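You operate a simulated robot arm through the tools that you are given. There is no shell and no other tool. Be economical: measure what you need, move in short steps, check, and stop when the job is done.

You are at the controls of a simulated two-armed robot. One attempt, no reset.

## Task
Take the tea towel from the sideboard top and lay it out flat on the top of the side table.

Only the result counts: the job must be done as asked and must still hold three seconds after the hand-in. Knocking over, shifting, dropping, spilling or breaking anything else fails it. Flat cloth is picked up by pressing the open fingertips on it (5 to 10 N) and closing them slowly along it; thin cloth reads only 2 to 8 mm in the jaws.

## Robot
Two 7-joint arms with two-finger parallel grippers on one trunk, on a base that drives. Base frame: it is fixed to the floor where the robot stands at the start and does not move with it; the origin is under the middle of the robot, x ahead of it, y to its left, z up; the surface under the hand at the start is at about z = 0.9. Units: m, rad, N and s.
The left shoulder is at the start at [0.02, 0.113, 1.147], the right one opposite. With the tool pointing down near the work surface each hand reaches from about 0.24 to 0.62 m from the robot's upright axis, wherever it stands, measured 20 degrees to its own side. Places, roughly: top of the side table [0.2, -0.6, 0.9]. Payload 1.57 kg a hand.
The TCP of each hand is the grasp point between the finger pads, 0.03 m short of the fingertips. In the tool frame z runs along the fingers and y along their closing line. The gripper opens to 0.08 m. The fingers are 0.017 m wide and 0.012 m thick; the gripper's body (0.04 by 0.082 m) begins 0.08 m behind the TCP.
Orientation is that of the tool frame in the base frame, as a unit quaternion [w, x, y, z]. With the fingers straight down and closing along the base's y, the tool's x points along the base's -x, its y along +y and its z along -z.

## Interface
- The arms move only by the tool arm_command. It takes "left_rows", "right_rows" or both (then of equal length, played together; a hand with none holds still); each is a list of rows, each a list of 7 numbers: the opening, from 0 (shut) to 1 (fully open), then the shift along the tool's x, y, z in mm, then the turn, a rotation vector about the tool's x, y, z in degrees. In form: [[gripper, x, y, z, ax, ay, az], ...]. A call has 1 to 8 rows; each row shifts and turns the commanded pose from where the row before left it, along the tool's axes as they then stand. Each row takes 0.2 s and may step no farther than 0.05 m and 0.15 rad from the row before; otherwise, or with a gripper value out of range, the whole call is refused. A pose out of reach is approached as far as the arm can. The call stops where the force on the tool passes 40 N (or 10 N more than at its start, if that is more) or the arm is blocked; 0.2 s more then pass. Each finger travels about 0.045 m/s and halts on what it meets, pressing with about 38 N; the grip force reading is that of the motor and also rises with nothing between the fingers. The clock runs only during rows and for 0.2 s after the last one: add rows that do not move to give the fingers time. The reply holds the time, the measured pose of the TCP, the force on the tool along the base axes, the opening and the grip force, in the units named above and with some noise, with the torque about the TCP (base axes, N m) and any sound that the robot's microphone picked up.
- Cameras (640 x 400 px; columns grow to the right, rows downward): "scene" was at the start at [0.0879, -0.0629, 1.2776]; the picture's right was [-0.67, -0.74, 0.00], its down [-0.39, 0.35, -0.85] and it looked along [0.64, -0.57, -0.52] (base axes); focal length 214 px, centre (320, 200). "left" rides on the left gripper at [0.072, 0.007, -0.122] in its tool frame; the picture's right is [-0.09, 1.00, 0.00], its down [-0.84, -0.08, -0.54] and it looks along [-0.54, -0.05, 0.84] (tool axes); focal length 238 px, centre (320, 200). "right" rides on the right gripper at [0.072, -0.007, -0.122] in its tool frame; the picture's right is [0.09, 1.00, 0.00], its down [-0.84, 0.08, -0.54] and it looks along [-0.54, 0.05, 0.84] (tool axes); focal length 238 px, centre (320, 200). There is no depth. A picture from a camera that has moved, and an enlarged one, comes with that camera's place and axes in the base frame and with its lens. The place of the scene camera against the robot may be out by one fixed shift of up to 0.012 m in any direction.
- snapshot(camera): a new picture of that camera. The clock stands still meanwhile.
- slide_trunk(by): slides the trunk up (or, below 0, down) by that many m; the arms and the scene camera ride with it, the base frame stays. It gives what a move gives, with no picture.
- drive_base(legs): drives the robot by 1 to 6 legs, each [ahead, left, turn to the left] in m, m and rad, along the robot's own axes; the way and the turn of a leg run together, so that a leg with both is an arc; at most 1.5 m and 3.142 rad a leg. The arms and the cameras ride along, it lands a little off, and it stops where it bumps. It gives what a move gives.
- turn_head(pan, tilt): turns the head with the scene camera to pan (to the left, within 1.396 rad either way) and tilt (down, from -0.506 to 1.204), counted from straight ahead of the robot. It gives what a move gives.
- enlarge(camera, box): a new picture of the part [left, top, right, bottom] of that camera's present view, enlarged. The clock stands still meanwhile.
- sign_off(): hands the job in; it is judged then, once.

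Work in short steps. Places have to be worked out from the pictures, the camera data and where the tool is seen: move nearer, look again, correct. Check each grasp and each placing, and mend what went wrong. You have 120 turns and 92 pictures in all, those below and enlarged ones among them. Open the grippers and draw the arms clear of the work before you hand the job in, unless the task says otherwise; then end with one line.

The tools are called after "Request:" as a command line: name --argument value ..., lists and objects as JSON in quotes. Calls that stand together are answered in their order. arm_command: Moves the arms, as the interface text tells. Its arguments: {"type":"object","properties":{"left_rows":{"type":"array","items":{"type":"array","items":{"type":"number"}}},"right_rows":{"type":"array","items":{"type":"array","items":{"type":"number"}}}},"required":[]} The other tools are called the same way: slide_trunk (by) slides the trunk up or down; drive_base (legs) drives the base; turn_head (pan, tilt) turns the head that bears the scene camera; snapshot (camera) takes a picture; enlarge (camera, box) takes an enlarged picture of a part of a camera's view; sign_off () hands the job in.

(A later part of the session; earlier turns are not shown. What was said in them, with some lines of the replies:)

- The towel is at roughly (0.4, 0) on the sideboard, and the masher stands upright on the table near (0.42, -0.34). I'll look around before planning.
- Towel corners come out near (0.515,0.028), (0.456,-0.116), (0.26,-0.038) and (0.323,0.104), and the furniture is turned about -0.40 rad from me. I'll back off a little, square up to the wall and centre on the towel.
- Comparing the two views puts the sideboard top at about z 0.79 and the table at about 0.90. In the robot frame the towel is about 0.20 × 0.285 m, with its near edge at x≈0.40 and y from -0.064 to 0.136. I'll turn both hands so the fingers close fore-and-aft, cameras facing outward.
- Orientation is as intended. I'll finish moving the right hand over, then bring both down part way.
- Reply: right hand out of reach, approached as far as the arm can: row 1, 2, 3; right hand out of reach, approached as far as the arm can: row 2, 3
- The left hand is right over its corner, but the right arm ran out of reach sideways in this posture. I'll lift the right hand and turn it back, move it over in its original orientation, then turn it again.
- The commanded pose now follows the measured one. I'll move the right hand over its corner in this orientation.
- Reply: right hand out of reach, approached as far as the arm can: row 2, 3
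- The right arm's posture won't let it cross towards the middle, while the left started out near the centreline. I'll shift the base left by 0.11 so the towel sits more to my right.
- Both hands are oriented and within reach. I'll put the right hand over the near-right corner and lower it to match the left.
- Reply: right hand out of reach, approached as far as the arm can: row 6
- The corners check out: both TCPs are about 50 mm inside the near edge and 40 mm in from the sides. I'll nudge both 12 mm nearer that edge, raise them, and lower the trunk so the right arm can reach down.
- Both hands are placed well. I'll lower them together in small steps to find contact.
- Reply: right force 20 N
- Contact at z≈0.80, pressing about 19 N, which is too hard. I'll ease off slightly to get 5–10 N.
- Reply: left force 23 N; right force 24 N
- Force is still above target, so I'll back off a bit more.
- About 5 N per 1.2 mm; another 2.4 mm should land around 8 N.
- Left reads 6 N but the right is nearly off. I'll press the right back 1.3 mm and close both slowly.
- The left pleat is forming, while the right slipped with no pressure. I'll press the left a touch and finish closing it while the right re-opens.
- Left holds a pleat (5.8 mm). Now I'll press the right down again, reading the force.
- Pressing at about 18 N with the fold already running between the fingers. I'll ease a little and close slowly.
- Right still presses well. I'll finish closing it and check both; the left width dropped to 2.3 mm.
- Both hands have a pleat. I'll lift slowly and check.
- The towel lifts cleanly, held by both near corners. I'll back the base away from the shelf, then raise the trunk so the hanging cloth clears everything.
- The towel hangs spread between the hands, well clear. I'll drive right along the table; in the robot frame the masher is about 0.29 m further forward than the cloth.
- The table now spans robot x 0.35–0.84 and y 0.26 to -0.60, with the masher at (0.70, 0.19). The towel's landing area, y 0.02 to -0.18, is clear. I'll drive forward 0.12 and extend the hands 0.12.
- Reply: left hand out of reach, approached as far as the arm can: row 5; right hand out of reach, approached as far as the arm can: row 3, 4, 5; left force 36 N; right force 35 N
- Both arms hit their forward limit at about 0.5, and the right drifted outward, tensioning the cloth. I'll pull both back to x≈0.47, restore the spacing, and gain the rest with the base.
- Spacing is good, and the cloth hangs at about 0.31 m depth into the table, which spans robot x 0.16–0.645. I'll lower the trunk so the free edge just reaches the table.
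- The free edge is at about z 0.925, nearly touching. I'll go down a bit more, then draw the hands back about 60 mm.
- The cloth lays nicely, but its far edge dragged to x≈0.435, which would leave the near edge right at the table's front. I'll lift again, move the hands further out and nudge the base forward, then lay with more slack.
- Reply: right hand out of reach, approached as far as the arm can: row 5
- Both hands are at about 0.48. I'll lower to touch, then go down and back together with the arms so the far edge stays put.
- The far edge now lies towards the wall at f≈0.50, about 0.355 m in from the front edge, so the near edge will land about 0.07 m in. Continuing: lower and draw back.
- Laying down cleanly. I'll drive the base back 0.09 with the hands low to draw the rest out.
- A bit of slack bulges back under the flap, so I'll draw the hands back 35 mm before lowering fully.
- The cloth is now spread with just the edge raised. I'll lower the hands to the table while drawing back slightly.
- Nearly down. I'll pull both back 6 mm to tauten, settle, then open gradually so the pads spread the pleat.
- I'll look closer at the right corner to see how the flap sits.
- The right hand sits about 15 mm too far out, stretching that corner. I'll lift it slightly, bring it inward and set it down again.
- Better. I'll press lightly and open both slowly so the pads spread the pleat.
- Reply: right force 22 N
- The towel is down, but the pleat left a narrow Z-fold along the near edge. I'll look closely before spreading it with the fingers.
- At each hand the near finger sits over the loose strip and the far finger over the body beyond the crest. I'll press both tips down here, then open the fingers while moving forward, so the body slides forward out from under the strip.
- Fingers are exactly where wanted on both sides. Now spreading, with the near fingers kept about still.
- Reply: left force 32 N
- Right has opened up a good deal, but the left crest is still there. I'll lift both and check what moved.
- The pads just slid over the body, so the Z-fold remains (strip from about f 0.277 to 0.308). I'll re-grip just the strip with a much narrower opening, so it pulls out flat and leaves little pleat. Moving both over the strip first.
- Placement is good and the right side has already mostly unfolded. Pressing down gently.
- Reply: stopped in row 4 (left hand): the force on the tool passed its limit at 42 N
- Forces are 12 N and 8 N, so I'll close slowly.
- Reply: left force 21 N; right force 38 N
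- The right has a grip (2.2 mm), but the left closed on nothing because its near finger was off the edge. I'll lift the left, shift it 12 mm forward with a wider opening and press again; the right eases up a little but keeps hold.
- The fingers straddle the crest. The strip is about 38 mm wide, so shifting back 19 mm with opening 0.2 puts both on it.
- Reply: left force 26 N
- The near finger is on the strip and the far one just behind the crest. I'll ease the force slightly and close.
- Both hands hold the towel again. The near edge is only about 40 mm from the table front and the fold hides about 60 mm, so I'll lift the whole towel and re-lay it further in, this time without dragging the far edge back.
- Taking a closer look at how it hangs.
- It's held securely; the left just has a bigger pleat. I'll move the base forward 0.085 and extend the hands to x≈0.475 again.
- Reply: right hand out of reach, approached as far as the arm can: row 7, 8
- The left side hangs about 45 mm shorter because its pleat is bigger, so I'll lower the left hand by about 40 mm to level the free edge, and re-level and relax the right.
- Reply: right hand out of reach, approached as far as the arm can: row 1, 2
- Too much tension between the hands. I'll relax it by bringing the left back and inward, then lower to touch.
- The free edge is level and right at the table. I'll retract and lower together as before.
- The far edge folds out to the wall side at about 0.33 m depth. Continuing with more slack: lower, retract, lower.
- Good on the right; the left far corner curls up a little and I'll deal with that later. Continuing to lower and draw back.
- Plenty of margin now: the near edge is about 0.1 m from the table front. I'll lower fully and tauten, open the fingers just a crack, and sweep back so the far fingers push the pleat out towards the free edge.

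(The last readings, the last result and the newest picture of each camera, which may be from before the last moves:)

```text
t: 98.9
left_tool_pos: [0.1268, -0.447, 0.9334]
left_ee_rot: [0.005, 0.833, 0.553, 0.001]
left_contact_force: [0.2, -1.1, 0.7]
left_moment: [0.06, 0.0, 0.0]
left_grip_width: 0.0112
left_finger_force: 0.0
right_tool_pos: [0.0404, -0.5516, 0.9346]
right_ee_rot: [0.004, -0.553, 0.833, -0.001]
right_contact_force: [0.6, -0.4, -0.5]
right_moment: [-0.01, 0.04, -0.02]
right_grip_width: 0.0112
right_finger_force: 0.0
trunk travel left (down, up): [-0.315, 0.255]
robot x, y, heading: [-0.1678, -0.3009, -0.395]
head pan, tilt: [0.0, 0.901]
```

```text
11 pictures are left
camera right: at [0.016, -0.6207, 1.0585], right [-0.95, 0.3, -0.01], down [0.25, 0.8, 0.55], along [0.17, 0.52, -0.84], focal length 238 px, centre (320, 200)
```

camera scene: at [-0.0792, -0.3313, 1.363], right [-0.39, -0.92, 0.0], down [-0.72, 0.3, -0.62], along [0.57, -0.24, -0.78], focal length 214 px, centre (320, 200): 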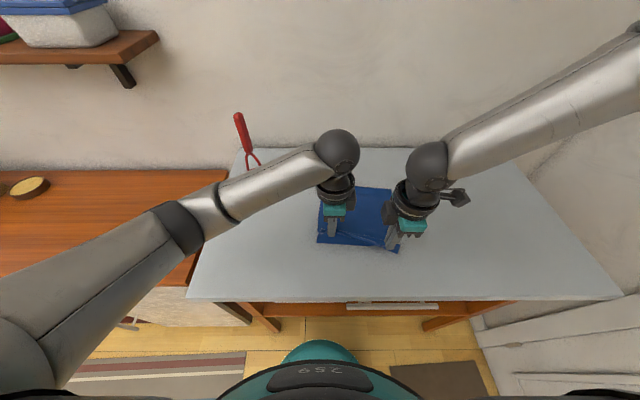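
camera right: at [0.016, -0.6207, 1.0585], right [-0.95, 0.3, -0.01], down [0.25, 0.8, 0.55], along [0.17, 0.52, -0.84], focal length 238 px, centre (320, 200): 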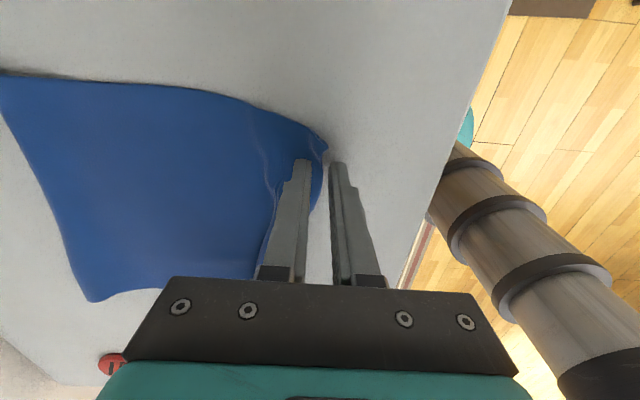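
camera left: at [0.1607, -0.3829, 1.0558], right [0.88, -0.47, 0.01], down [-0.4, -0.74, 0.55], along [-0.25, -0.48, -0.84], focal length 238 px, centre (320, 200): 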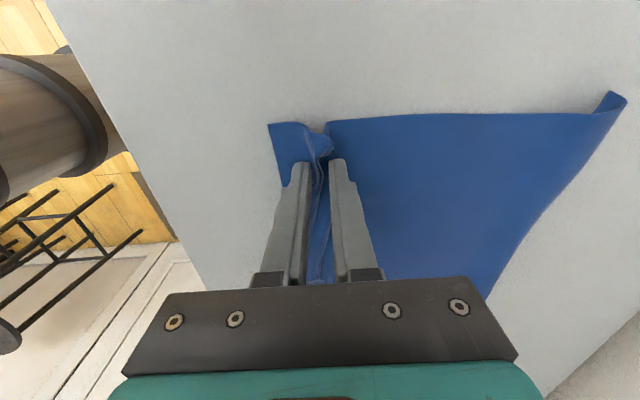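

The right edge slipped free nicely. I'll lift the right away and sweep the left hand back 45 mm to push its pleat out.

Request:
arm_command --left_rows '[[0.14, 0, -8, 0, 0, 0, 0], [0.14, 0, -8, 0, 0, 0, 0], [0.14, 0, -8, 0, 0, 0, 0], [0.14, 0, -8, 0, 0, 0, 0], [0.14, 0, -8, 0, 0, 0, 0], [0.14, 0, -8, 0, 0, 0, 0], [0.14, 0, 0, 0, 0, 0, 0]]' --right_rows '[[0.14, 0, 5, -3, 0, 0, 0], [0.14, 0, 0, -20, 0, 0, 0], [0.14, 0, 0, -30, 0, 0, 0], [0.14, 0, 0, -40, 0, 0, 0], [0.14, 0, 0, 0, 0, 0, 0], [0.14, 0, 0, 0, 0, 0, 0], [0.14, 0, 0, 0, 0, 0, 0]]'

Request:
arm_command --left_rows '[[0.14, 0, 0, -20, 0, 0, 0], [0.14, 0, 0, -40, 0, 0, 0], [0.14, 0, 0, -40, 0, 0, 0]]'

Request:
snapshot --camera "scene"

Request:
snapshot --camera "left"

```text
t: 100.5
left_tool_pos: [0.0835, -0.4297, 0.9339]
left_ee_rot: [0.005, 0.833, 0.553, 0.0]
left_contact_force: [-0.2, 0.5, -0.6]
left_moment: [-0.02, -0.01, -0.02]
left_grip_width: 0.0113
left_finger_force: 0.1
right_tool_pos: [0.0343, -0.5483, 1.0304]
right_ee_rot: [0.004, -0.553, 0.833, -0.001]
right_contact_force: [0.7, -0.2, 0.2]
right_moment: [0.01, 0.01, 0.02]
right_grip_width: 0.0114
right_finger_force: 0.1
trunk travel left (down, up): [-0.315, 0.255]
robot x, y, heading: [-0.1698, -0.2964, -0.396]
head pan, tilt: [0.0, 0.901]
```

```text
t: 101.3
left_tool_pos: [0.0797, -0.4284, 1.0351]
left_ee_rot: [0.005, 0.833, 0.553, 0.0]
left_contact_force: [0.3, 0.4, -0.3]
left_moment: [0.01, -0.01, 0.0]
left_grip_width: 0.011
left_finger_force: 0.0
right_tool_pos: [0.0347, -0.5494, 1.0281]
right_ee_rot: [0.003, -0.553, 0.833, -0.002]
right_contact_force: [-0.2, -0.4, -0.1]
right_moment: [-0.03, 0.0, -0.01]
right_grip_width: 0.0113
right_finger_force: 0.1
trunk travel left (down, up): [-0.315, 0.255]
robot x, y, heading: [-0.1683, -0.2962, -0.399]
head pan, tilt: [0.0, 0.901]
```

```text
10 pictures are left
camera scene: at [-0.0792, -0.3315, 1.363], right [-0.39, -0.92, 0.0], down [-0.72, 0.3, -0.62], along [0.57, -0.24, -0.78], focal length 214 px, centre (320, 200)
```

scene: 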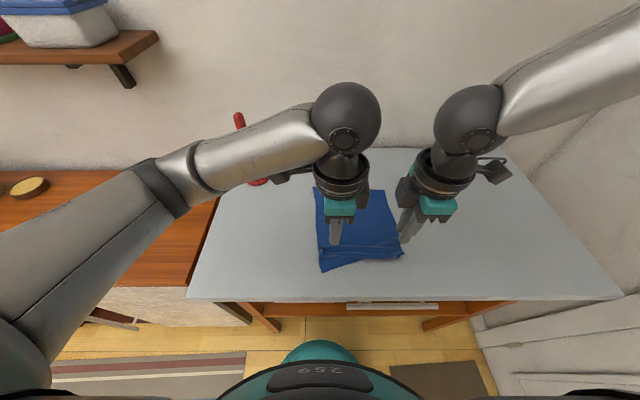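

```text
9 pictures are left
camera left: at [0.1143, -0.3636, 1.1555], right [0.88, -0.47, 0.01], down [-0.4, -0.74, 0.54], along [-0.25, -0.48, -0.84], focal length 238 px, centre (320, 200)
```

left: 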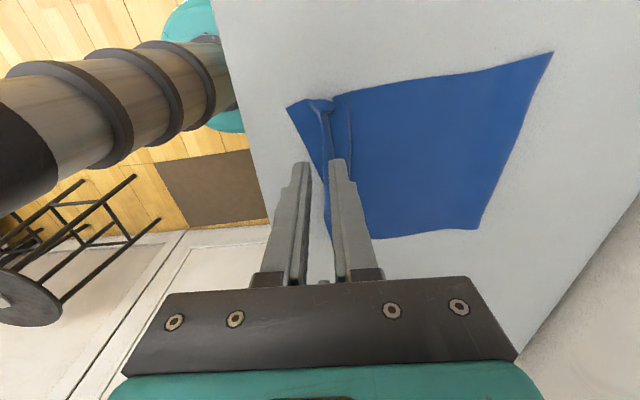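

Much better, and the far corner is flat now. I'll look closely at the near edge.

Request:
enlarge --camera "scene" --box '[290, 175, 430, 285]'

```text
3.64 times, centred on (360, 230) of scene
camera zoom: at [-0.0792, -0.3315, 1.363], right [-0.39, -0.92, 0.0], down [-0.72, 0.3, -0.62], along [0.57, -0.24, -0.78], focal length 780 px, centre (174, 91)
```

zoom: 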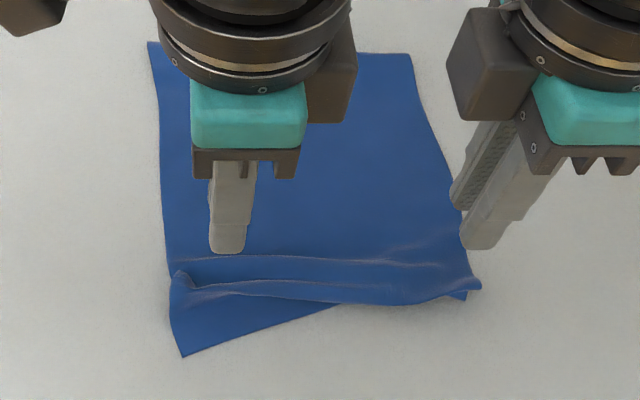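

On the left the near edge is out, but on the right the pleat fell forward over its flap. I'll pinch the right pleat, lift it to free the flap, then set it down and sweep back as on the left.

Request:
arm_command --left_rows '[[0.14, 0, 0, -20, 0, 0, 0], [0.14, 0, 0, 0, 0, 0, 0], [0.14, 0, 0, 0, 0, 0, 0], [0.14, 0, 0, 0, 0, 0, 0], [0.14, 0, 0, 0, 0, 0, 0]]' --right_rows '[[0.32, 0, -12, 0, 0, 0, 0], [0.32, -5, 0, 40, 0, 0, 0], [0.32, 0, 0, 40, 0, 0, 0], [0.32, 0, 0, 10, 0, 0, 0], [0.32, 0, 0, 0, 0, 0, 0]]'

Request:
enlarge --camera "right" --box '[220, 60, 440, 240]'

```text
t: 102.5
left_tool_pos: [0.0805, -0.4287, 1.0549]
left_ee_rot: [0.005, 0.833, 0.553, 0.0]
left_contact_force: [-0.5, 0.3, 0.1]
left_moment: [0.01, -0.02, 0.01]
left_grip_width: 0.0111
left_finger_force: 0.1
right_tool_pos: [0.0479, -0.5486, 0.9394]
right_ee_rot: [0.004, -0.553, 0.833, -0.001]
right_contact_force: [0.4, 0.4, 0.2]
right_moment: [0.03, -0.01, 0.0]
right_grip_width: 0.0255
right_finger_force: 0.1
trunk travel left (down, up): [-0.315, 0.255]
robot x, y, heading: [-0.1684, -0.2907, -0.392]
head pan, tilt: [0.0, 0.901]
```

```text
2.22 times, centred on (330, 150) of right
camera zoom: at [0.0238, -0.6186, 1.0613], right [-0.95, 0.3, -0.01], down [0.25, 0.8, 0.55], along [0.17, 0.52, -0.84], focal length 530 px, centre (298, 311)
```

zoom: 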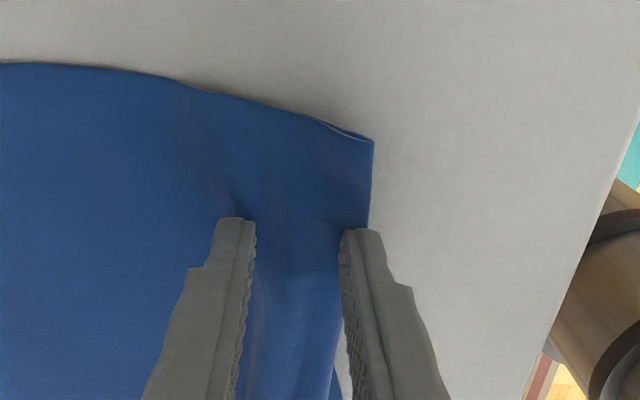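

The crest edge lies just under the near finger. I'll shift back 7 mm, lower to light contact and pinch it.

Request:
arm_command --right_rows '[[0.32, 0, 7, 0, 0, 0, 0], [0.32, 0, 0, 5, 0, 0, 0], [0.32, 0, 0, 3, 0, 0, 0], [0.28, 0, 0, 0, 0, 0, 0], [0.22, 0, 0, 0, 0, 0, 0], [0.16, 0, 0, 0, 0, 0, 0], [0.1, 0, 0, 0, 0, 0, 0], [0.04, 0, 0, 0, 0, 0, 0]]'

Request:
arm_command --right_rows '[[0, 0, 0, 0, 0, 0, 0], [0, 0, 0, 0, 0, 0, 0], [0, 0, 0, -10, 0, 0, 0], [0, 0, 0, -20, 0, 0, 0], [0, 0, 4, -20, 0, 0, 0], [0, 0, 0, 0, 0, 0, 0]]'

Request:
enlarge --camera "scene" --box '[290, 175, 430, 285]'

```text
t: 104.3
left_tool_pos: [0.0798, -0.4282, 1.0558]
left_ee_rot: [0.005, 0.833, 0.553, 0.0]
left_contact_force: [0.4, 0.2, 0.1]
left_moment: [-0.03, 0.02, -0.01]
left_grip_width: 0.0112
left_finger_force: 0.0
right_tool_pos: [0.0435, -0.5443, 0.9324]
right_ee_rot: [0.006, -0.554, 0.833, -0.002]
right_contact_force: [4.0, -2.2, 30.0]
right_moment: [-0.07, -0.25, 0.0]
right_grip_width: 0.0053
right_finger_force: 25.5
trunk travel left (down, up): [-0.315, 0.255]
robot x, y, heading: [-0.1681, -0.2946, -0.398]
head pan, tilt: [0.0, 0.901]
```

```text
t: 105.7
left_tool_pos: [0.0819, -0.4287, 1.0558]
left_ee_rot: [0.005, 0.833, 0.553, 0.001]
left_contact_force: [0.4, -0.1, 0.1]
left_moment: [-0.01, 0.03, -0.01]
left_grip_width: 0.0112
left_finger_force: 0.0
right_tool_pos: [0.0392, -0.5455, 0.9802]
right_ee_rot: [0.004, -0.553, 0.833, -0.001]
right_contact_force: [0.1, 0.0, 0.6]
right_moment: [-0.01, 0.0, -0.02]
right_grip_width: 0.0031
right_finger_force: 24.2
trunk travel left (down, up): [-0.315, 0.255]
robot x, y, heading: [-0.1664, -0.2952, -0.395]
head pan, tilt: [0.0, 0.901]
```

```text
3.64 times, centred on (360, 230) of scene
camera zoom: at [-0.0789, -0.3315, 1.363], right [-0.39, -0.92, 0.0], down [-0.72, 0.3, -0.62], along [0.57, -0.24, -0.78], focal length 780 px, centre (174, 91)
```

zoom: 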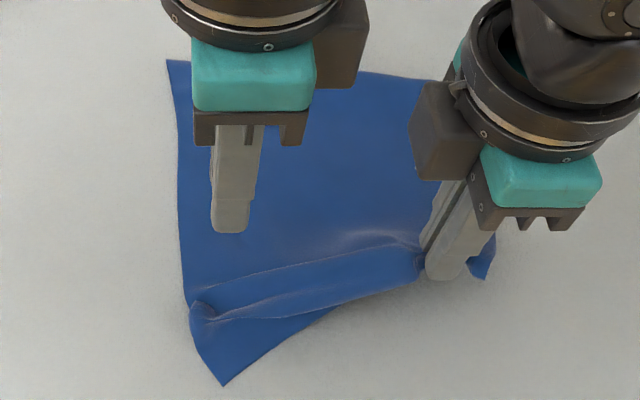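

The right flap is freed. I'll draw back, set down, open a crack, and sweep back past the pleat.

Request:
arm_command --right_rows '[[0, 0, 9, 2, 0, 0, 0], [0, 0, 9, 6, 0, 0, 0], [0, 0, 9, 9, 0, 0, 0], [0, 0, 6, 14, 0, 0, 0], [0, 0, 4, 14, 0, 0, 0], [0, 0, 0, 0, 0, 0, 0]]'

Request:
arm_command --right_rows '[[0.14, 0, 0, 0, 0, 0, 0], [0.14, 0, 0, 0, 0, 0, 0], [0.14, 0, 8, 0, 0, 0, 0], [0.14, 0, 8, 0, 0, 0, 0], [0.14, 0, 8, 0, 0, 0, 0], [0.14, 0, 8, 0, 0, 0, 0], [0.14, 0, 8, 0, 0, 0, 0], [0.14, 0, 0, -10, 0, 0, 0]]'

Request:
arm_command --right_rows '[[0.14, 0, 0, -30, 0, 0, 0], [0.14, 0, 0, -40, 0, 0, 0], [0.14, 20, -20, -40, 0, 0, 0], [0.14, 0, 0, 0, 0, 0, 0]]'

Request:
enlarge --camera "scene" --box '[290, 175, 430, 305]'

```text
t: 107.1
left_tool_pos: [0.0812, -0.4283, 1.0545]
left_ee_rot: [0.005, 0.833, 0.553, 0.001]
left_contact_force: [-0.1, -0.6, -0.1]
left_moment: [-0.01, 0.02, 0.04]
left_grip_width: 0.0114
left_finger_force: 0.1
right_tool_pos: [0.0044, -0.5312, 0.9334]
right_ee_rot: [0.004, -0.553, 0.833, -0.001]
right_contact_force: [0.4, 0.1, -0.4]
right_moment: [0.0, -0.02, 0.0]
right_grip_width: 0.0033
right_finger_force: 24.3
trunk travel left (down, up): [-0.315, 0.255]
robot x, y, heading: [-0.1691, -0.2913, -0.395]
head pan, tilt: [0.0, 0.901]
```

```text
t: 108.9
left_tool_pos: [0.0812, -0.4288, 1.0552]
left_ee_rot: [0.005, 0.833, 0.554, 0.0]
left_contact_force: [-0.1, 0.2, 0.1]
left_moment: [0.02, -0.01, -0.04]
left_grip_width: 0.0111
left_finger_force: 0.0
right_tool_pos: [-0.0243, -0.5183, 0.9403]
right_ee_rot: [0.003, -0.553, 0.833, 0.0]
right_contact_force: [0.5, -0.2, 0.4]
right_moment: [-0.01, 0.0, 0.03]
right_grip_width: 0.0114
right_finger_force: 0.1
right hand out of reach, approached as far as the arm can: row 7, 8
trunk travel left (down, up): [-0.315, 0.255]
robot x, y, heading: [-0.1703, -0.2937, -0.398]
head pan, tilt: [0.0, 0.901]
```

```text
t: 109.9
left_tool_pos: [0.0808, -0.4278, 1.0536]
left_ee_rot: [0.006, 0.833, 0.553, 0.0]
left_contact_force: [-0.7, 0.6, -0.4]
left_moment: [-0.02, 0.04, -0.01]
left_grip_width: 0.0113
left_finger_force: 0.1
right_tool_pos: [0.0087, -0.5492, 1.0434]
right_ee_rot: [0.004, -0.553, 0.833, -0.002]
right_contact_force: [-0.9, 0.6, -0.5]
right_moment: [-0.01, 0.03, 0.02]
right_grip_width: 0.0114
right_finger_force: 0.1
right hand out of reach, approached as far as the arm can: row 1, 2
trunk travel left (down, up): [-0.315, 0.255]
robot x, y, heading: [-0.1714, -0.2952, -0.396]
head pan, tilt: [0.0, 0.901]
```

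```text
3.08 times, centred on (360, 240) of scene
camera zoom: at [-0.0787, -0.3311, 1.363], right [-0.39, -0.92, 0.0], down [-0.72, 0.3, -0.62], along [0.57, -0.24, -0.78], focal length 660 px, centre (197, 77)
```

zoom: 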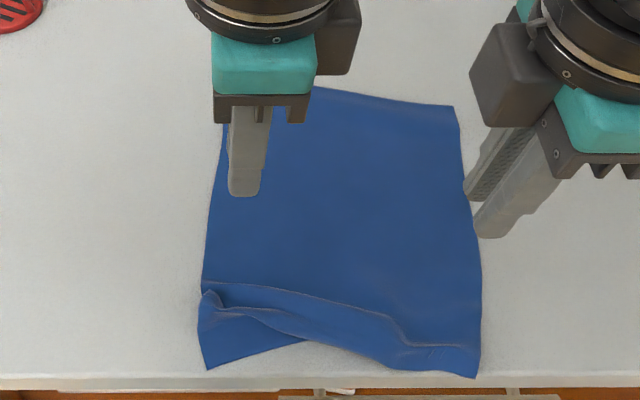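

The right side is now nearly flat, but the near-right corner has come right up to the table's front edge. I'll press both closed hands on the far part of the towel and slide it forward, which should also pull the near folds straight.

Request:
arm_command --left_rows '[[0, -12, 24, 0, 0, 0, 0], [0, -12, 24, 0, 0, 0, 0], [0, -11, 24, 0, 0, 0, 0], [0, 0, 24, 0, 0, 0, 0], [0, 0, 0, 40, 0, 0, 0], [0, 0, 0, 40, 0, 0, 0], [0, 0, 0, 34, 0, 0, 0], [0, 0, 0, 7, 0, 0, 0]]' --right_rows '[[0, 0, -29, 0, 0, 0, 0], [0, 0, -29, 0, 0, 0, 0], [0, 0, -29, 0, 0, 0, 0], [0, 0, -29, 0, 0, 0, 0], [0, 0, 0, 40, 0, 0, 0], [0, 0, 0, 40, 0, 0, 0], [0, 0, 0, 26, 0, 0, 0], [0, 0, 0, 4, 0, 0, 0]]'

```text
t: 111.7
left_tool_pos: [0.1568, -0.4995, 0.9361]
left_ee_rot: [0.005, 0.833, 0.554, 0.0]
left_contact_force: [-0.3, 0.3, -0.6]
left_moment: [0.0, 0.02, 0.01]
left_grip_width: 0.0001
left_finger_force: 21.1
right_tool_pos: [0.111, -0.598, 0.9392]
right_ee_rot: [0.005, -0.554, 0.833, -0.001]
right_contact_force: [-0.6, 0.0, -0.5]
right_moment: [0.01, -0.03, 0.02]
right_grip_width: 0.0002
right_finger_force: 21.4
right hand out of reach, approached as far as the arm can: row 7
trunk travel left (down, up): [-0.315, 0.255]
robot x, y, heading: [-0.1695, -0.2969, -0.404]
head pan, tilt: [0.0, 0.901]
```

The right arm is at its lower limit, so I'll use the trunk to press down about 10 mm.

Request:
slide_trunk --by -0.01

```text
t: 112.3
left_tool_pos: [0.1577, -0.5, 0.9306]
left_ee_rot: [0.009, 0.833, 0.553, 0.0]
left_contact_force: [0.2, 4.5, 34.5]
left_moment: [0.23, 0.12, 0.01]
left_grip_width: 0.0
left_finger_force: 21.4
right_tool_pos: [0.109, -0.5963, 0.9297]
right_ee_rot: [0.005, -0.553, 0.833, -0.003]
right_contact_force: [1.1, -0.5, 5.4]
right_moment: [-0.02, -0.02, 0.0]
right_grip_width: 0.0001
right_finger_force: 21.1
trunk travel left (down, up): [-0.305, 0.265]
robot x, y, heading: [-0.1666, -0.2949, -0.396]
head pan, tilt: [0.0, 0.901]
```

Left reads 34 N and right 5 N. I'll balance them and drag forward 20 mm as a test.

Request:
arm_command --left_rows '[[0, 0, 0, -2.5, 0, 0, 0], [0, 0, 0, 0, 0, 0, 0], [0, 0, 5, 0, 0, 0, 0], [0, 0, 5, 0, 0, 0, 0], [0, 0, 5, 0, 0, 0, 0], [0, 0, 5, 0, 0, 0, 0]]' --right_rows '[[0, 0, 0, 2, 0, 0, 0], [0, 0, 0, 0, 0, 0, 0], [0, 0, -5, 0, 0, 0, 0], [0, 0, -5, 0, 0, 0, 0], [0, 0, -5, 0, 0, 0, 0], [0, 0, -5, 0, 0, 0, 0]]'

Request:
enlarge --camera "scene" --box '[290, 175, 430, 305]'

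```text
t: 113.7
left_tool_pos: [0.1743, -0.508, 0.9307]
left_ee_rot: [0.007, 0.833, 0.552, 0.0]
left_contact_force: [-6.6, 2.5, 32.3]
left_moment: [0.18, 0.32, 0.02]
left_grip_width: 0.0
left_finger_force: 21.1
right_tool_pos: [0.1197, -0.6082, 0.9354]
right_ee_rot: [0.005, -0.553, 0.833, -0.001]
right_contact_force: [0.0, 0.0, -0.7]
right_moment: [0.03, -0.03, -0.02]
right_grip_width: 0.0
right_finger_force: 21.3
right hand out of reach, approached as far as the arm can: row 3, 5
trunk travel left (down, up): [-0.305, 0.265]
robot x, y, heading: [-0.1652, -0.3005, -0.401]
head pan, tilt: [0.0, 0.901]
```

```text
3.08 times, centred on (360, 240) of scene
camera zoom: at [-0.0816, -0.3301, 1.3533], right [-0.39, -0.92, 0.0], down [-0.72, 0.3, -0.62], along [0.57, -0.24, -0.78], focal length 660 px, centre (197, 77)
```

zoom: 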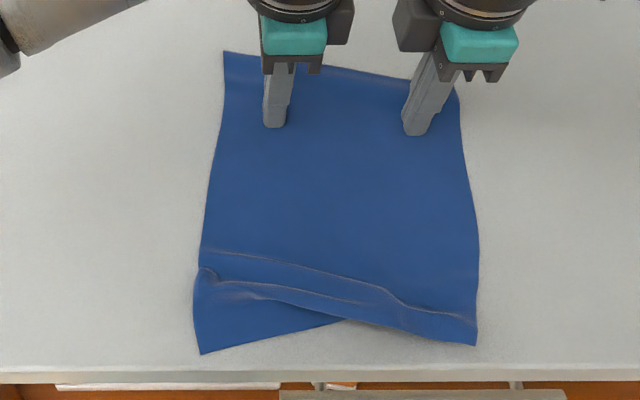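

Dragging works: the towel slid forward about 25 mm, though the right lost contact at its reach limit. I'll lift both, lower the trunk 50 mm for better reach, and press again.

Request:
arm_command --left_rows '[[0, 0, 0, -20, 0, 0, 0], [0, 0, 0, -40, 0, 0, 0], [0, 0, 0, 0, 0, 0, 0]]' --right_rows '[[0, 0, 0, -20, 0, 0, 0], [0, 0, 0, -35, 0, 0, 0], [0, 0, 0, 0, 0, 0, 0]]'

Request:
slide_trunk --by -0.05

```text
t: 114.5
left_tool_pos: [0.1748, -0.5062, 0.989]
left_ee_rot: [0.004, 0.832, 0.554, 0.0]
left_contact_force: [0.8, 0.3, 1.0]
left_moment: [-0.01, 0.0, 0.02]
left_grip_width: 0.0
left_finger_force: 21.6
right_tool_pos: [0.1254, -0.607, 0.9887]
right_ee_rot: [0.004, -0.553, 0.833, -0.002]
right_contact_force: [-0.5, -0.4, 0.1]
right_moment: [-0.02, 0.01, 0.0]
right_grip_width: 0.0
right_finger_force: 21.7
trunk travel left (down, up): [-0.305, 0.265]
robot x, y, heading: [-0.1699, -0.2973, -0.392]
head pan, tilt: [0.0, 0.901]
```

```text
t: 115.4
left_tool_pos: [0.175, -0.5058, 0.9387]
left_ee_rot: [0.005, 0.833, 0.554, 0.0]
left_contact_force: [-0.8, 0.7, 0.7]
left_moment: [-0.02, 0.04, 0.0]
left_grip_width: 0.0
left_finger_force: 20.7
right_tool_pos: [0.1251, -0.6073, 0.938]
right_ee_rot: [0.005, -0.554, 0.833, -0.001]
right_contact_force: [-0.4, -0.4, -0.6]
right_moment: [-0.03, -0.03, 0.0]
right_grip_width: 0.0
right_finger_force: 21.6
trunk travel left (down, up): [-0.255, 0.315]
robot x, y, heading: [-0.1694, -0.2959, -0.399]
head pan, tilt: [0.0, 0.901]
```

Both hover 7 mm above contact. Press and check forces.

Request:
arm_command --left_rows '[[0, 0, 0, 6, 0, 0, 0], [0, 0, 0, 4, 0, 0, 0], [0, 0, 0, 0, 0, 0, 0]]' --right_rows '[[0, 0, 0, 5, 0, 0, 0], [0, 0, 0, 4, 0, 0, 0], [0, 0, 0, 0, 0, 0, 0]]'

```text
t: 116.2
left_tool_pos: [0.1748, -0.5071, 0.9315]
left_ee_rot: [0.008, 0.833, 0.553, 0.0]
left_contact_force: [1.8, 0.8, 17.2]
left_moment: [0.08, -0.01, -0.01]
left_grip_width: 0.0
left_finger_force: 21.3
right_tool_pos: [0.1251, -0.6085, 0.9321]
right_ee_rot: [0.006, -0.553, 0.833, -0.004]
right_contact_force: [-1.3, -3.4, 16.4]
right_moment: [-0.1, 0.12, 0.0]
right_grip_width: 0.0001
right_finger_force: 21.6
trunk travel left (down, up): [-0.255, 0.315]
robot x, y, heading: [-0.1666, -0.2993, -0.397]
head pan, tilt: [0.0, 0.901]
```

Balanced at about 17 N each. Dragging forward 55 mm.

Request:
arm_command --left_rows '[[0, 0, 7, 0.5, 0, 0, 0], [0, 0, 7, 0, 0, 0, 0], [0, 0, 7, 0, 0, 0, 0], [0, 0, 7, 0, 0, 0, 0], [0, 0, 7, 0, 0, 0, 0], [0, 0, 7, 0, 0, 0, 0], [0, 0, 7, 0, 0, 0, 0], [0, 0, 6, 0, 0, 0, 0]]' --right_rows '[[0, 0, -7, 0.5, 0, 0, 0], [0, 0, -7, 0, 0, 0, 0], [0, 0, -7, 0, 0, 0, 0], [0, 0, -7, 0, 0, 0, 0], [0, 0, -7, 0, 0, 0, 0], [0, 0, -7, 0, 0, 0, 0], [0, 0, -7, 0, 0, 0, 0], [0, 0, -6, 0, 0, 0, 0]]'

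Request:
enlarge --camera "scene" --box '[270, 155, 450, 305]'

```text
t: 118.0
left_tool_pos: [0.2238, -0.5281, 0.9313]
left_ee_rot: [0.007, 0.833, 0.553, 0.001]
left_contact_force: [-5.7, -0.2, 25.0]
left_moment: [0.14, 0.27, -0.01]
left_grip_width: 0.0
left_finger_force: 21.2
right_tool_pos: [0.1679, -0.6297, 0.9312]
right_ee_rot: [0.004, -0.553, 0.833, -0.002]
right_contact_force: [0.0, 1.3, 0.4]
right_moment: [0.04, -0.02, 0.0]
right_grip_width: 0.0
right_finger_force: 21.7
right hand out of reach, approached as far as the arm can: row 7, 8
trunk travel left (down, up): [-0.255, 0.315]
robot x, y, heading: [-0.167, -0.2976, -0.397]
head pan, tilt: [0.0, 0.901]
```

```text
2.67 times, centred on (360, 230) of scene
camera zoom: at [-0.0811, -0.3305, 1.303], right [-0.39, -0.92, 0.0], down [-0.72, 0.3, -0.62], along [0.57, -0.24, -0.78], focal length 572 px, centre (213, 120)
```

zoom: 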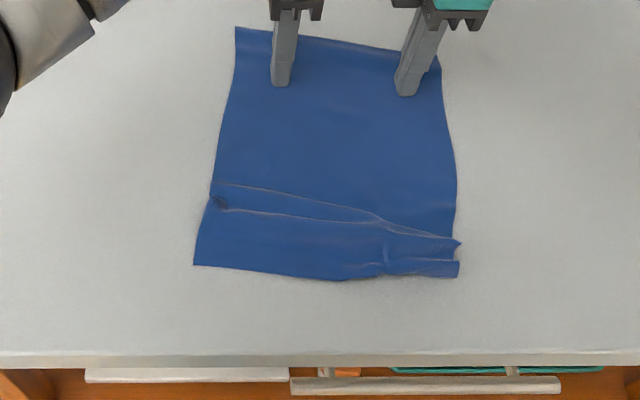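

Nice: the whole near edge is out, with good margin to the front, and only a small standing pleat remains. I'll pin the near flap with the right hand and pull the far part forward with the left to draw the pleat out.

Request:
arm_command --left_rows '[[0, 0, 0, -10, 0, 0, 0], [0, 0, 0, -20, 0, 0, 0], [0, 0, 0, 0, 0, 0, 0], [0, 0, 0, 0, 0, 0, 0], [0, -12, -5, 0, 0, 0, 0], [0, -12, -5, 0, 0, 0, 0], [0, -12, -5, 0, 0, 0, 0], [0, -10, -5, 0, 0, 0, 0]]' --right_rows '[[0, 0, 0, -20, 0, 0, 0], [0, 0, 0, -30, 0, 0, 0], [0, 0, 40, 0, 0, 0, 0], [0, 0, 40, 0, 0, 0, 0], [0, -20, 40, 0, 0, 0, 0], [0, -20, 39, 0, 0, 0, 0], [0, -17, 0, 0, 0, 0, 0], [0, 0, 0, 0, 0, 0, 0]]'

```text
t: 119.8
left_tool_pos: [0.1892, -0.5621, 0.9591]
left_ee_rot: [0.006, 0.833, 0.554, 0.0]
left_contact_force: [0.9, 0.2, 0.6]
left_moment: [0.0, 0.01, 0.01]
left_grip_width: 0.0
left_finger_force: 21.3
right_tool_pos: [0.0447, -0.5146, 0.9811]
right_ee_rot: [0.005, -0.553, 0.833, 0.0]
right_contact_force: [-0.5, 0.2, 0.4]
right_moment: [0.01, -0.02, -0.03]
right_grip_width: 0.0
right_finger_force: 21.5
trunk travel left (down, up): [-0.255, 0.315]
robot x, y, heading: [-0.1687, -0.2935, -0.4]
head pan, tilt: [0.0, 0.901]
```

Both are placed as planned. Press both down.

Request:
arm_command --left_rows '[[0, 0, 0, 12, 0, 0, 0], [0, 0, 0, 10, 0, 0, 0], [0, 0, 0, 5, 0, 0, 0], [0, 0, 0, 4, 0, 0, 0], [0, 0, 0, 0, 0, 0, 0]]' --right_rows '[[0, 0, 0, 20, 0, 0, 0], [0, 0, 0, 20, 0, 0, 0], [0, 0, 0, 8, 0, 0, 0], [0, 0, 0, 5, 0, 0, 0], [0, 0, 0, 0, 0, 0, 0]]'

```text
t: 121.0
left_tool_pos: [0.1872, -0.5637, 0.9311]
left_ee_rot: [0.007, 0.833, 0.554, 0.001]
left_contact_force: [3.5, 1.3, 16.9]
left_moment: [0.09, 0.03, -0.01]
left_grip_width: 0.0002
left_finger_force: 21.6
right_tool_pos: [0.045, -0.5138, 0.9311]
right_ee_rot: [0.005, -0.553, 0.833, -0.004]
right_contact_force: [-3.3, -3.8, 24.6]
right_moment: [-0.08, 0.2, 0.0]
right_grip_width: 0.0
right_finger_force: 21.6
trunk travel left (down, up): [-0.255, 0.315]
robot x, y, heading: [-0.1672, -0.2911, -0.395]
head pan, tilt: [0.0, 0.901]
```

Pinned at 17 and 25 N. I'll pull apart gently: left forward 18 mm, right back 12 mm.

Request:
arm_command --left_rows '[[0, 0, 3, 0, 0, 0, 0], [0, 0, 3, 0, 0, 0, 0], [0, 0, 3, 0, 0, 0, 0], [0, 0, 3, 0, 0, 0, 0], [0, 0, 3, 0, 0, 0, 0], [0, 0, 3, 0, 0, 0, 0], [0, 0, 0, 0, 0, 0, 0]]' --right_rows '[[0, 0, 2, 0, 0, 0, 0], [0, 0, 2, 0, 0, 0, 0], [0, 0, 2, 0, 0, 0, 0], [0, 0, 2, 0, 0, 0, 0], [0, 0, 2, 0, 0, 0, 0], [0, 0, 2, 0, 0, 0, 0], [0, 0, 0, 0, 0, 0, 0]]'

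Request:
enlarge --camera "scene" --box '[270, 155, 450, 305]'

```text
t: 122.6
left_tool_pos: [0.2029, -0.5686, 0.9315]
left_ee_rot: [0.008, 0.834, 0.552, 0.001]
left_contact_force: [-12.4, 5.5, 33.1]
left_moment: [0.29, 0.47, -0.02]
left_grip_width: 0.0001
left_finger_force: 20.8
right_tool_pos: [0.0348, -0.51, 0.931]
right_ee_rot: [0.006, -0.554, 0.832, -0.004]
right_contact_force: [11.5, -5.5, 33.9]
right_moment: [-0.14, -0.14, -0.01]
right_grip_width: 0.0
right_finger_force: 21.4
trunk travel left (down, up): [-0.255, 0.315]
robot x, y, heading: [-0.168, -0.2988, -0.396]
head pan, tilt: [0.0, 0.901]
```

```text
2.67 times, centred on (360, 230) of scene
camera zoom: at [-0.0818, -0.329, 1.3035], right [-0.39, -0.92, 0.0], down [-0.72, 0.3, -0.62], along [0.57, -0.24, -0.78], focal length 572 px, centre (213, 120)
```

zoom: 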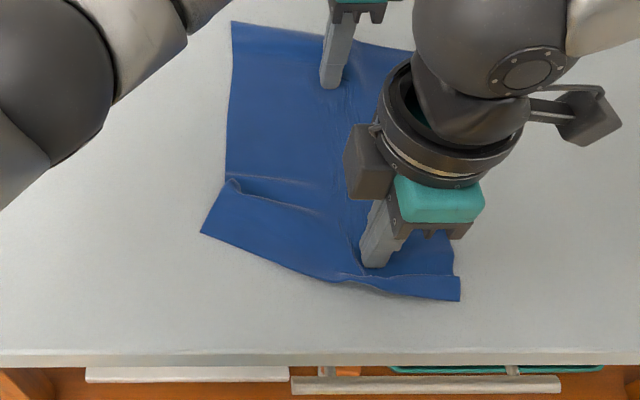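

The middle and right are pulled out, and a small fold remains at the left near side. I'll keep the right pinning and bring the left hand round to press the left flap.

Request:
arm_command --left_rows '[[0, 0, 0, -42, 0, 0, 0], [0, 43, 0, 0, 0, 0, 0], [0, 43, 0, 0, 0, 0, 0], [0, 4, -37, 0, 0, 0, 0], [0, 0, -37, 0, 0, 0, 0], [0, 0, -37, 0, 0, 0, 0], [0, 0, -36, 0, 0, 0, 0], [0, 0, 0, 30, 0, 0, 0]]' --right_rows '[[0, 0, 0, -1, 0, 0, 0], [0, 0, 0, 0, 0, 0, 0], [0, 0, 0, 0, 0, 0, 0], [0, 0, 0, 0, 0, 0, 0], [0, 0, 0, 0, 0, 0, 0], [0, 0, 0, 0, 0, 0, 0], [0, 0, 0, 0, 0, 0, 0], [0, 0, 0, 0, 0, 0, 0]]'

Request:
arm_command --left_rows '[[0, 0, 0, 6, 0, 0, 0], [0, 0, 0, 4, 0, 0, 0], [0, 0, 0, 2, 0, 0, 0], [0, 0, 0, 0, 0, 0, 0]]'

```text
t: 122.9
left_tool_pos: [0.2063, -0.5648, 0.9343]
left_ee_rot: [0.001, 0.831, 0.556, 0.003]
left_contact_force: [0.0, 0.5, -0.3]
left_moment: [0.04, 0.0, -0.03]
left_grip_width: 0.0001
left_finger_force: 21.3
right_tool_pos: [0.0364, -0.5097, 0.9327]
right_ee_rot: [0.008, -0.554, 0.833, -0.003]
right_contact_force: [0.3, -0.4, 11.7]
right_moment: [-0.02, 0.09, 0.0]
right_grip_width: 0.0
right_finger_force: 21.1
trunk travel left (down, up): [-0.255, 0.315]
robot x, y, heading: [-0.1684, -0.291, -0.401]
head pan, tilt: [0.0, 0.901]
stopped in row 1 (right hand): the force on the tool passed its limit at 53 N (the readings are from after the stop); the commanded pose is now the measured one
```

```text
t: 123.7
left_tool_pos: [0.2071, -0.5682, 0.931]
left_ee_rot: [0.007, 0.832, 0.555, 0.005]
left_contact_force: [-0.1, 1.3, 8.2]
left_moment: [0.07, 0.08, -0.03]
left_grip_width: 0.0
left_finger_force: 20.9
right_tool_pos: [0.0354, -0.51, 0.9311]
right_ee_rot: [0.007, -0.554, 0.832, -0.002]
right_contact_force: [-1.9, 0.3, 10.6]
right_moment: [0.02, 0.12, -0.01]
right_grip_width: 0.0
right_finger_force: 21.3
trunk travel left (down, up): [-0.255, 0.315]
robot x, y, heading: [-0.1709, -0.2948, -0.394]
head pan, tilt: [0.0, 0.901]
stopped in row 3 (left hand): the force on the tool passed its limit at 43 N (the readings are from after the stop); the commanded pose is now the measured one
```

The call stopped early from the force jump, so the left is still at its old spot. I'll repeat the route for the left hand only.

Request:
arm_command --left_rows '[[0, 0, 0, -15, 0, 0, 0], [0, 0, 0, -28, 0, 0, 0], [0, 43, 0, 0, 0, 0, 0], [0, 47, 0, 0, 0, 0, 0], [0, 0, -37, 0, 0, 0, 0], [0, 0, -37, 0, 0, 0, 0], [0, 0, -37, 0, 0, 0, 0], [0, 0, -37, 0, 0, 0, 0]]'

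Request:
arm_command --left_rows '[[0, 0, 0, 25, 0, 0, 0], [0, 0, 0, 14, 0, 0, 0], [0, 0, 0, 4, 0, 0, 0], [0, 0, 0, 2, 0, 0, 0], [0, 0, 0, 0, 0, 0, 0]]'

```text
t: 125.5
left_tool_pos: [0.1043, -0.4283, 0.9714]
left_ee_rot: [0.005, 0.831, 0.556, 0.004]
left_contact_force: [0.1, -0.1, -0.2]
left_moment: [-0.03, 0.02, 0.01]
left_grip_width: 0.0001
left_finger_force: 20.9
right_tool_pos: [0.0347, -0.5097, 0.9308]
right_ee_rot: [0.007, -0.553, 0.833, -0.003]
right_contact_force: [-1.9, -0.3, 30.8]
right_moment: [-0.01, 0.2, 0.0]
right_grip_width: 0.0
right_finger_force: 21.4
trunk travel left (down, up): [-0.255, 0.315]
robot x, y, heading: [-0.165, -0.2913, -0.396]
head pan, tilt: [0.0, 0.901]
```

```text
t: 126.5
left_tool_pos: [0.1053, -0.4285, 0.9313]
left_ee_rot: [0.011, 0.832, 0.555, 0.004]
left_contact_force: [-0.8, 1.6, 10.2]
left_moment: [0.1, 0.06, -0.01]
left_grip_width: 0.0
left_finger_force: 21.3
right_tool_pos: [0.0361, -0.5099, 0.9306]
right_ee_rot: [0.008, -0.554, 0.832, -0.003]
right_contact_force: [-3.6, 1.2, 19.1]
right_moment: [0.03, 0.23, 0.01]
right_grip_width: 0.0001
right_finger_force: 21.2
trunk travel left (down, up): [-0.255, 0.315]
robot x, y, heading: [-0.1697, -0.2963, -0.396]
head pan, tilt: [0.0, 0.901]
stopped in row 4 (left hand): the force on the tool passed its limit at 45 N (the readings are from after the stop); the commanded pose is now the measured one
```

The left presses on the left flap at 10 N. I'll drag it back 26 mm and slightly outward, with the right holding.

Request:
arm_command --left_rows '[[0, 0, 0, 0.8, 0, 0, 0], [0, 1, -4, 0, 0, 0, 0], [0, 1, -4, 0, 0, 0, 0], [0, 1, -5, 0, 0, 0, 0], [0, 1, -5, 0, 0, 0, 0], [0, 1, -4, 0, 0, 0, 0], [0, 1, -4, 0, 0, 0, 0]]'

Request:
arm_command --left_rows '[[0, 0, 0, -15, 0, 0, 0], [0, 0, 0, -40, 0, 0, 0], [0, 40, 0, -40, 0, 0, 0], [0, 40, 0, 0, 0, 0, 0]]'

Request:
arm_command --right_rows '[[0, 0, 0, -15, 0, 0, 0], [0, 0, 0, -40, 0, 0, 0], [0, 40, 0, -40, 0, 0, 0], [0, 45, 0, 0, 0, 0, 0], [0, 45, 0, 0, 0, 0, 0]]'

Request:
enlarge --camera "scene" --box '[270, 155, 450, 305]'

```text
t: 128.1
left_tool_pos: [0.085, -0.4137, 0.9305]
left_ee_rot: [0.013, 0.831, 0.556, 0.003]
left_contact_force: [5.5, -3.6, 30.3]
left_moment: [0.06, -0.03, -0.01]
left_grip_width: 0.0
left_finger_force: 21.1
right_tool_pos: [0.035, -0.5093, 0.9319]
right_ee_rot: [0.007, -0.553, 0.833, -0.002]
right_contact_force: [-2.6, 2.5, 32.6]
right_moment: [0.09, 0.22, 0.0]
right_grip_width: 0.0
right_finger_force: 21.2
trunk travel left (down, up): [-0.255, 0.315]
robot x, y, heading: [-0.1687, -0.2973, -0.397]
head pan, tilt: [0.0, 0.901]
```

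```text
refused: row 3 steps farther than a row can; nothing moved
```

```text
refused: row 3 steps farther than a row can; nothing moved
```

```text
2.67 times, centred on (360, 230) of scene
camera zoom: at [-0.0808, -0.3297, 1.3034], right [-0.39, -0.92, 0.0], down [-0.72, 0.3, -0.62], along [0.57, -0.24, -0.78], focal length 572 px, centre (213, 120)
```

zoom: 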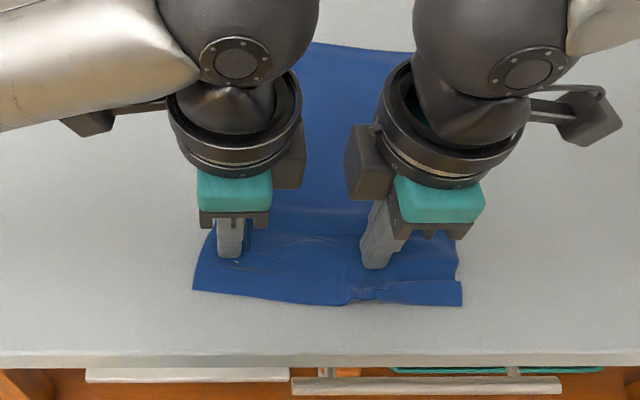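

The fold is pulled out and the near edge is straight with about 3 cm margin. I'll give a gentle sideways stretch between the two pinned points, then lift both straight off.

Request:
arm_command --left_rows '[[0, 2, 0, -0.5, 0, 0, 0], [0, 2, -1, 0, 0, 0, 0], [0, 2, -1, 0, 0, 0, 0]]' --right_rows '[[0, 2, 0, -0.5, 0, 0, 0], [0, 2, 1, 0, 0, 0, 0], [0, 2, 1, 0, 0, 0, 0]]'

Request:
arm_command --left_rows '[[0, 0, 0, -15, 0, 0, 0], [0, 0, 0, -40, 0, 0, 0], [0, 0, 0, -45, 0, 0, 0], [0, 0, 0, -45, 0, 0, 0]]' --right_rows '[[0, 0, 0, -15, 0, 0, 0], [0, 0, 0, -40, 0, 0, 0], [0, 0, 0, -45, 0, 0, 0], [0, 0, 0, -45, 0, 0, 0]]'

```text
t: 128.9
left_tool_pos: [0.0839, -0.4083, 0.9312]
left_ee_rot: [0.012, 0.831, 0.556, 0.002]
left_contact_force: [-3.8, -12.7, 31.4]
left_moment: [-0.23, 0.18, 0.07]
left_grip_width: 0.0002
left_finger_force: 21.1
right_tool_pos: [0.0315, -0.514, 0.9312]
right_ee_rot: [0.008, -0.554, 0.833, -0.003]
right_contact_force: [5.0, 8.1, 17.0]
right_moment: [0.25, -0.08, -0.03]
right_grip_width: 0.0
right_finger_force: 21.1
trunk travel left (down, up): [-0.255, 0.315]
robot x, y, heading: [-0.1719, -0.2925, -0.396]
head pan, tilt: [0.0, 0.901]
```

```text
t: 129.9
left_tool_pos: [0.0844, -0.4061, 1.074]
left_ee_rot: [0.008, 0.832, 0.555, 0.004]
left_contact_force: [-0.3, -0.1, -0.3]
left_moment: [0.01, 0.02, -0.01]
left_grip_width: 0.0
left_finger_force: 20.8
right_tool_pos: [0.0287, -0.5168, 1.0761]
right_ee_rot: [0.005, -0.554, 0.833, -0.002]
right_contact_force: [-0.3, -1.2, -0.5]
right_moment: [-0.02, 0.04, 0.01]
right_grip_width: 0.0
right_finger_force: 21.4
trunk travel left (down, up): [-0.255, 0.315]
robot x, y, heading: [-0.1687, -0.2926, -0.396]
head pan, tilt: [0.0, 0.901]
```

Both hands are clear. I'll open the grippers, raise the trunk and back off to a spot I've already driven through.

Request:
arm_command --left_rows '[[0.5, 0, 0, -20, 0, 0, 0], [1, 0, 0, 0, 0, 0, 0], [1, 0, 0, 0, 0, 0, 0], [1, 0, 0, 0, 0, 0, 0]]' --right_rows '[[0.5, 0, 0, -20, 0, 0, 0], [1, 0, 0, 0, 0, 0, 0], [1, 0, 0, 0, 0, 0, 0], [1, 0, 0, 0, 0, 0, 0]]'

Request:
slide_trunk --by 0.15

Request:
drive_base --legs '[[-0.14, 0, 0]]'

Request:
arm_command --left_rows '[[1, 40, 0, 0, 0, 0, 0], [1, 40, 0, 0, 0, 0, 0], [1, 40, 0, 0, 0, 0, 0], [1, 40, 0, 0, 0, 0, 0]]' --right_rows '[[1, 40, 0, 0, 0, 0, 0], [1, 40, 0, 0, 0, 0, 0], [1, 40, 0, 0, 0, 0, 0], [1, 40, 0, 0, 0, 0, 0]]'

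```text
t: 130.9
left_tool_pos: [0.0849, -0.4049, 1.095]
left_ee_rot: [0.009, 0.832, 0.555, 0.004]
left_contact_force: [-0.5, 0.2, -0.5]
left_moment: [0.01, -0.03, 0.01]
left_grip_width: 0.08
left_finger_force: 0.1
right_tool_pos: [0.029, -0.5158, 1.0949]
right_ee_rot: [0.006, -0.553, 0.833, -0.003]
right_contact_force: [0.3, -0.1, 0.5]
right_moment: [0.01, -0.03, 0.0]
right_grip_width: 0.0799
right_finger_force: 0.1
trunk travel left (down, up): [-0.255, 0.315]
robot x, y, heading: [-0.1724, -0.2933, -0.394]
head pan, tilt: [0.0, 0.901]
```

```text
t: 132.6
left_tool_pos: [0.0831, -0.4066, 1.2459]
left_ee_rot: [0.009, 0.832, 0.555, 0.003]
left_contact_force: [-0.3, -0.5, -0.7]
left_moment: [0.0, -0.01, -0.01]
left_grip_width: 0.0799
left_finger_force: 0.0
right_tool_pos: [0.0307, -0.5168, 1.2456]
right_ee_rot: [0.006, -0.553, 0.833, -0.002]
right_contact_force: [-0.1, 0.3, 0.1]
right_moment: [0.0, -0.02, 0.03]
right_grip_width: 0.0799
right_finger_force: 0.0
trunk travel left (down, up): [-0.405, 0.165]
robot x, y, heading: [-0.1671, -0.2971, -0.394]
head pan, tilt: [0.0, 0.901]
```

```text
t: 133.9
left_tool_pos: [-0.0458, -0.3515, 1.2446]
left_ee_rot: [0.01, 0.832, 0.554, 0.004]
left_contact_force: [-0.6, 0.2, 0.5]
left_moment: [0.01, -0.05, -0.01]
left_grip_width: 0.08
left_finger_force: 0.0
right_tool_pos: [-0.1015, -0.4618, 1.2456]
right_ee_rot: [0.006, -0.554, 0.833, -0.003]
right_contact_force: [0.1, -0.1, -0.4]
right_moment: [-0.01, -0.02, -0.03]
right_grip_width: 0.08
right_finger_force: 0.1
trunk travel left (down, up): [-0.405, 0.165]
robot x, y, heading: [-0.2986, -0.2395, -0.398]
head pan, tilt: [0.0, 0.901]
```

```text
t: 134.9
left_tool_pos: [0.0135, -0.2034, 1.2465]
left_ee_rot: [0.01, 0.832, 0.554, 0.005]
left_contact_force: [-0.7, -0.5, -0.1]
left_moment: [0.03, -0.03, 0.0]
left_grip_width: 0.0801
left_finger_force: 0.1
right_tool_pos: [-0.1629, -0.6078, 1.2453]
right_ee_rot: [0.006, -0.553, 0.833, -0.002]
right_contact_force: [-0.6, -0.1, 0.2]
right_moment: [0.01, 0.01, 0.02]
right_grip_width: 0.0802
right_finger_force: 0.1
trunk travel left (down, up): [-0.405, 0.165]
robot x, y, heading: [-0.2973, -0.2413, -0.405]
head pan, tilt: [0.0, 0.901]
```

The arms are clear, so I'll use the last picture to check the result.

Request:
enlarge --camera "scene" --box '[280, 155, 430, 270]'

```text
3.48 times, centred on (355, 212) of scene
camera zoom: at [-0.2092, -0.2765, 1.4531], right [-0.39, -0.92, 0.0], down [-0.72, 0.3, -0.62], along [0.57, -0.24, -0.78], focal length 746 px, centre (198, 156)
```

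zoom: 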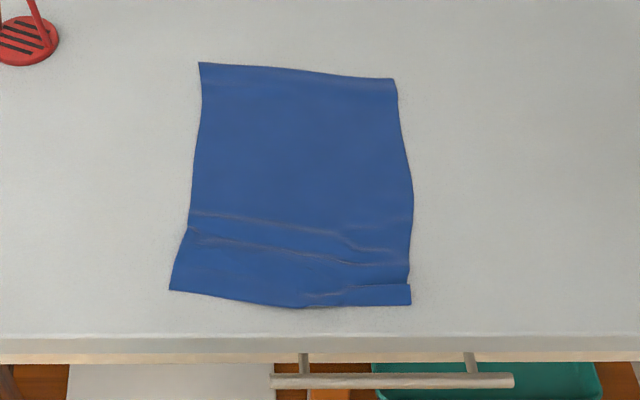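

The towel lies spread out on the table, inside the edges, with only slight creases. The masher is still standing and the arms are clear, so I'm handing in.

Request:
sign_off

```text
The job is handed in.
```

The tea towel is off the sideboard and lies open and flat on the side table. A few slight creases and a small fold remain near its front edge. The masher still stands where it was, and both grippers are open with the arms drawn clear.
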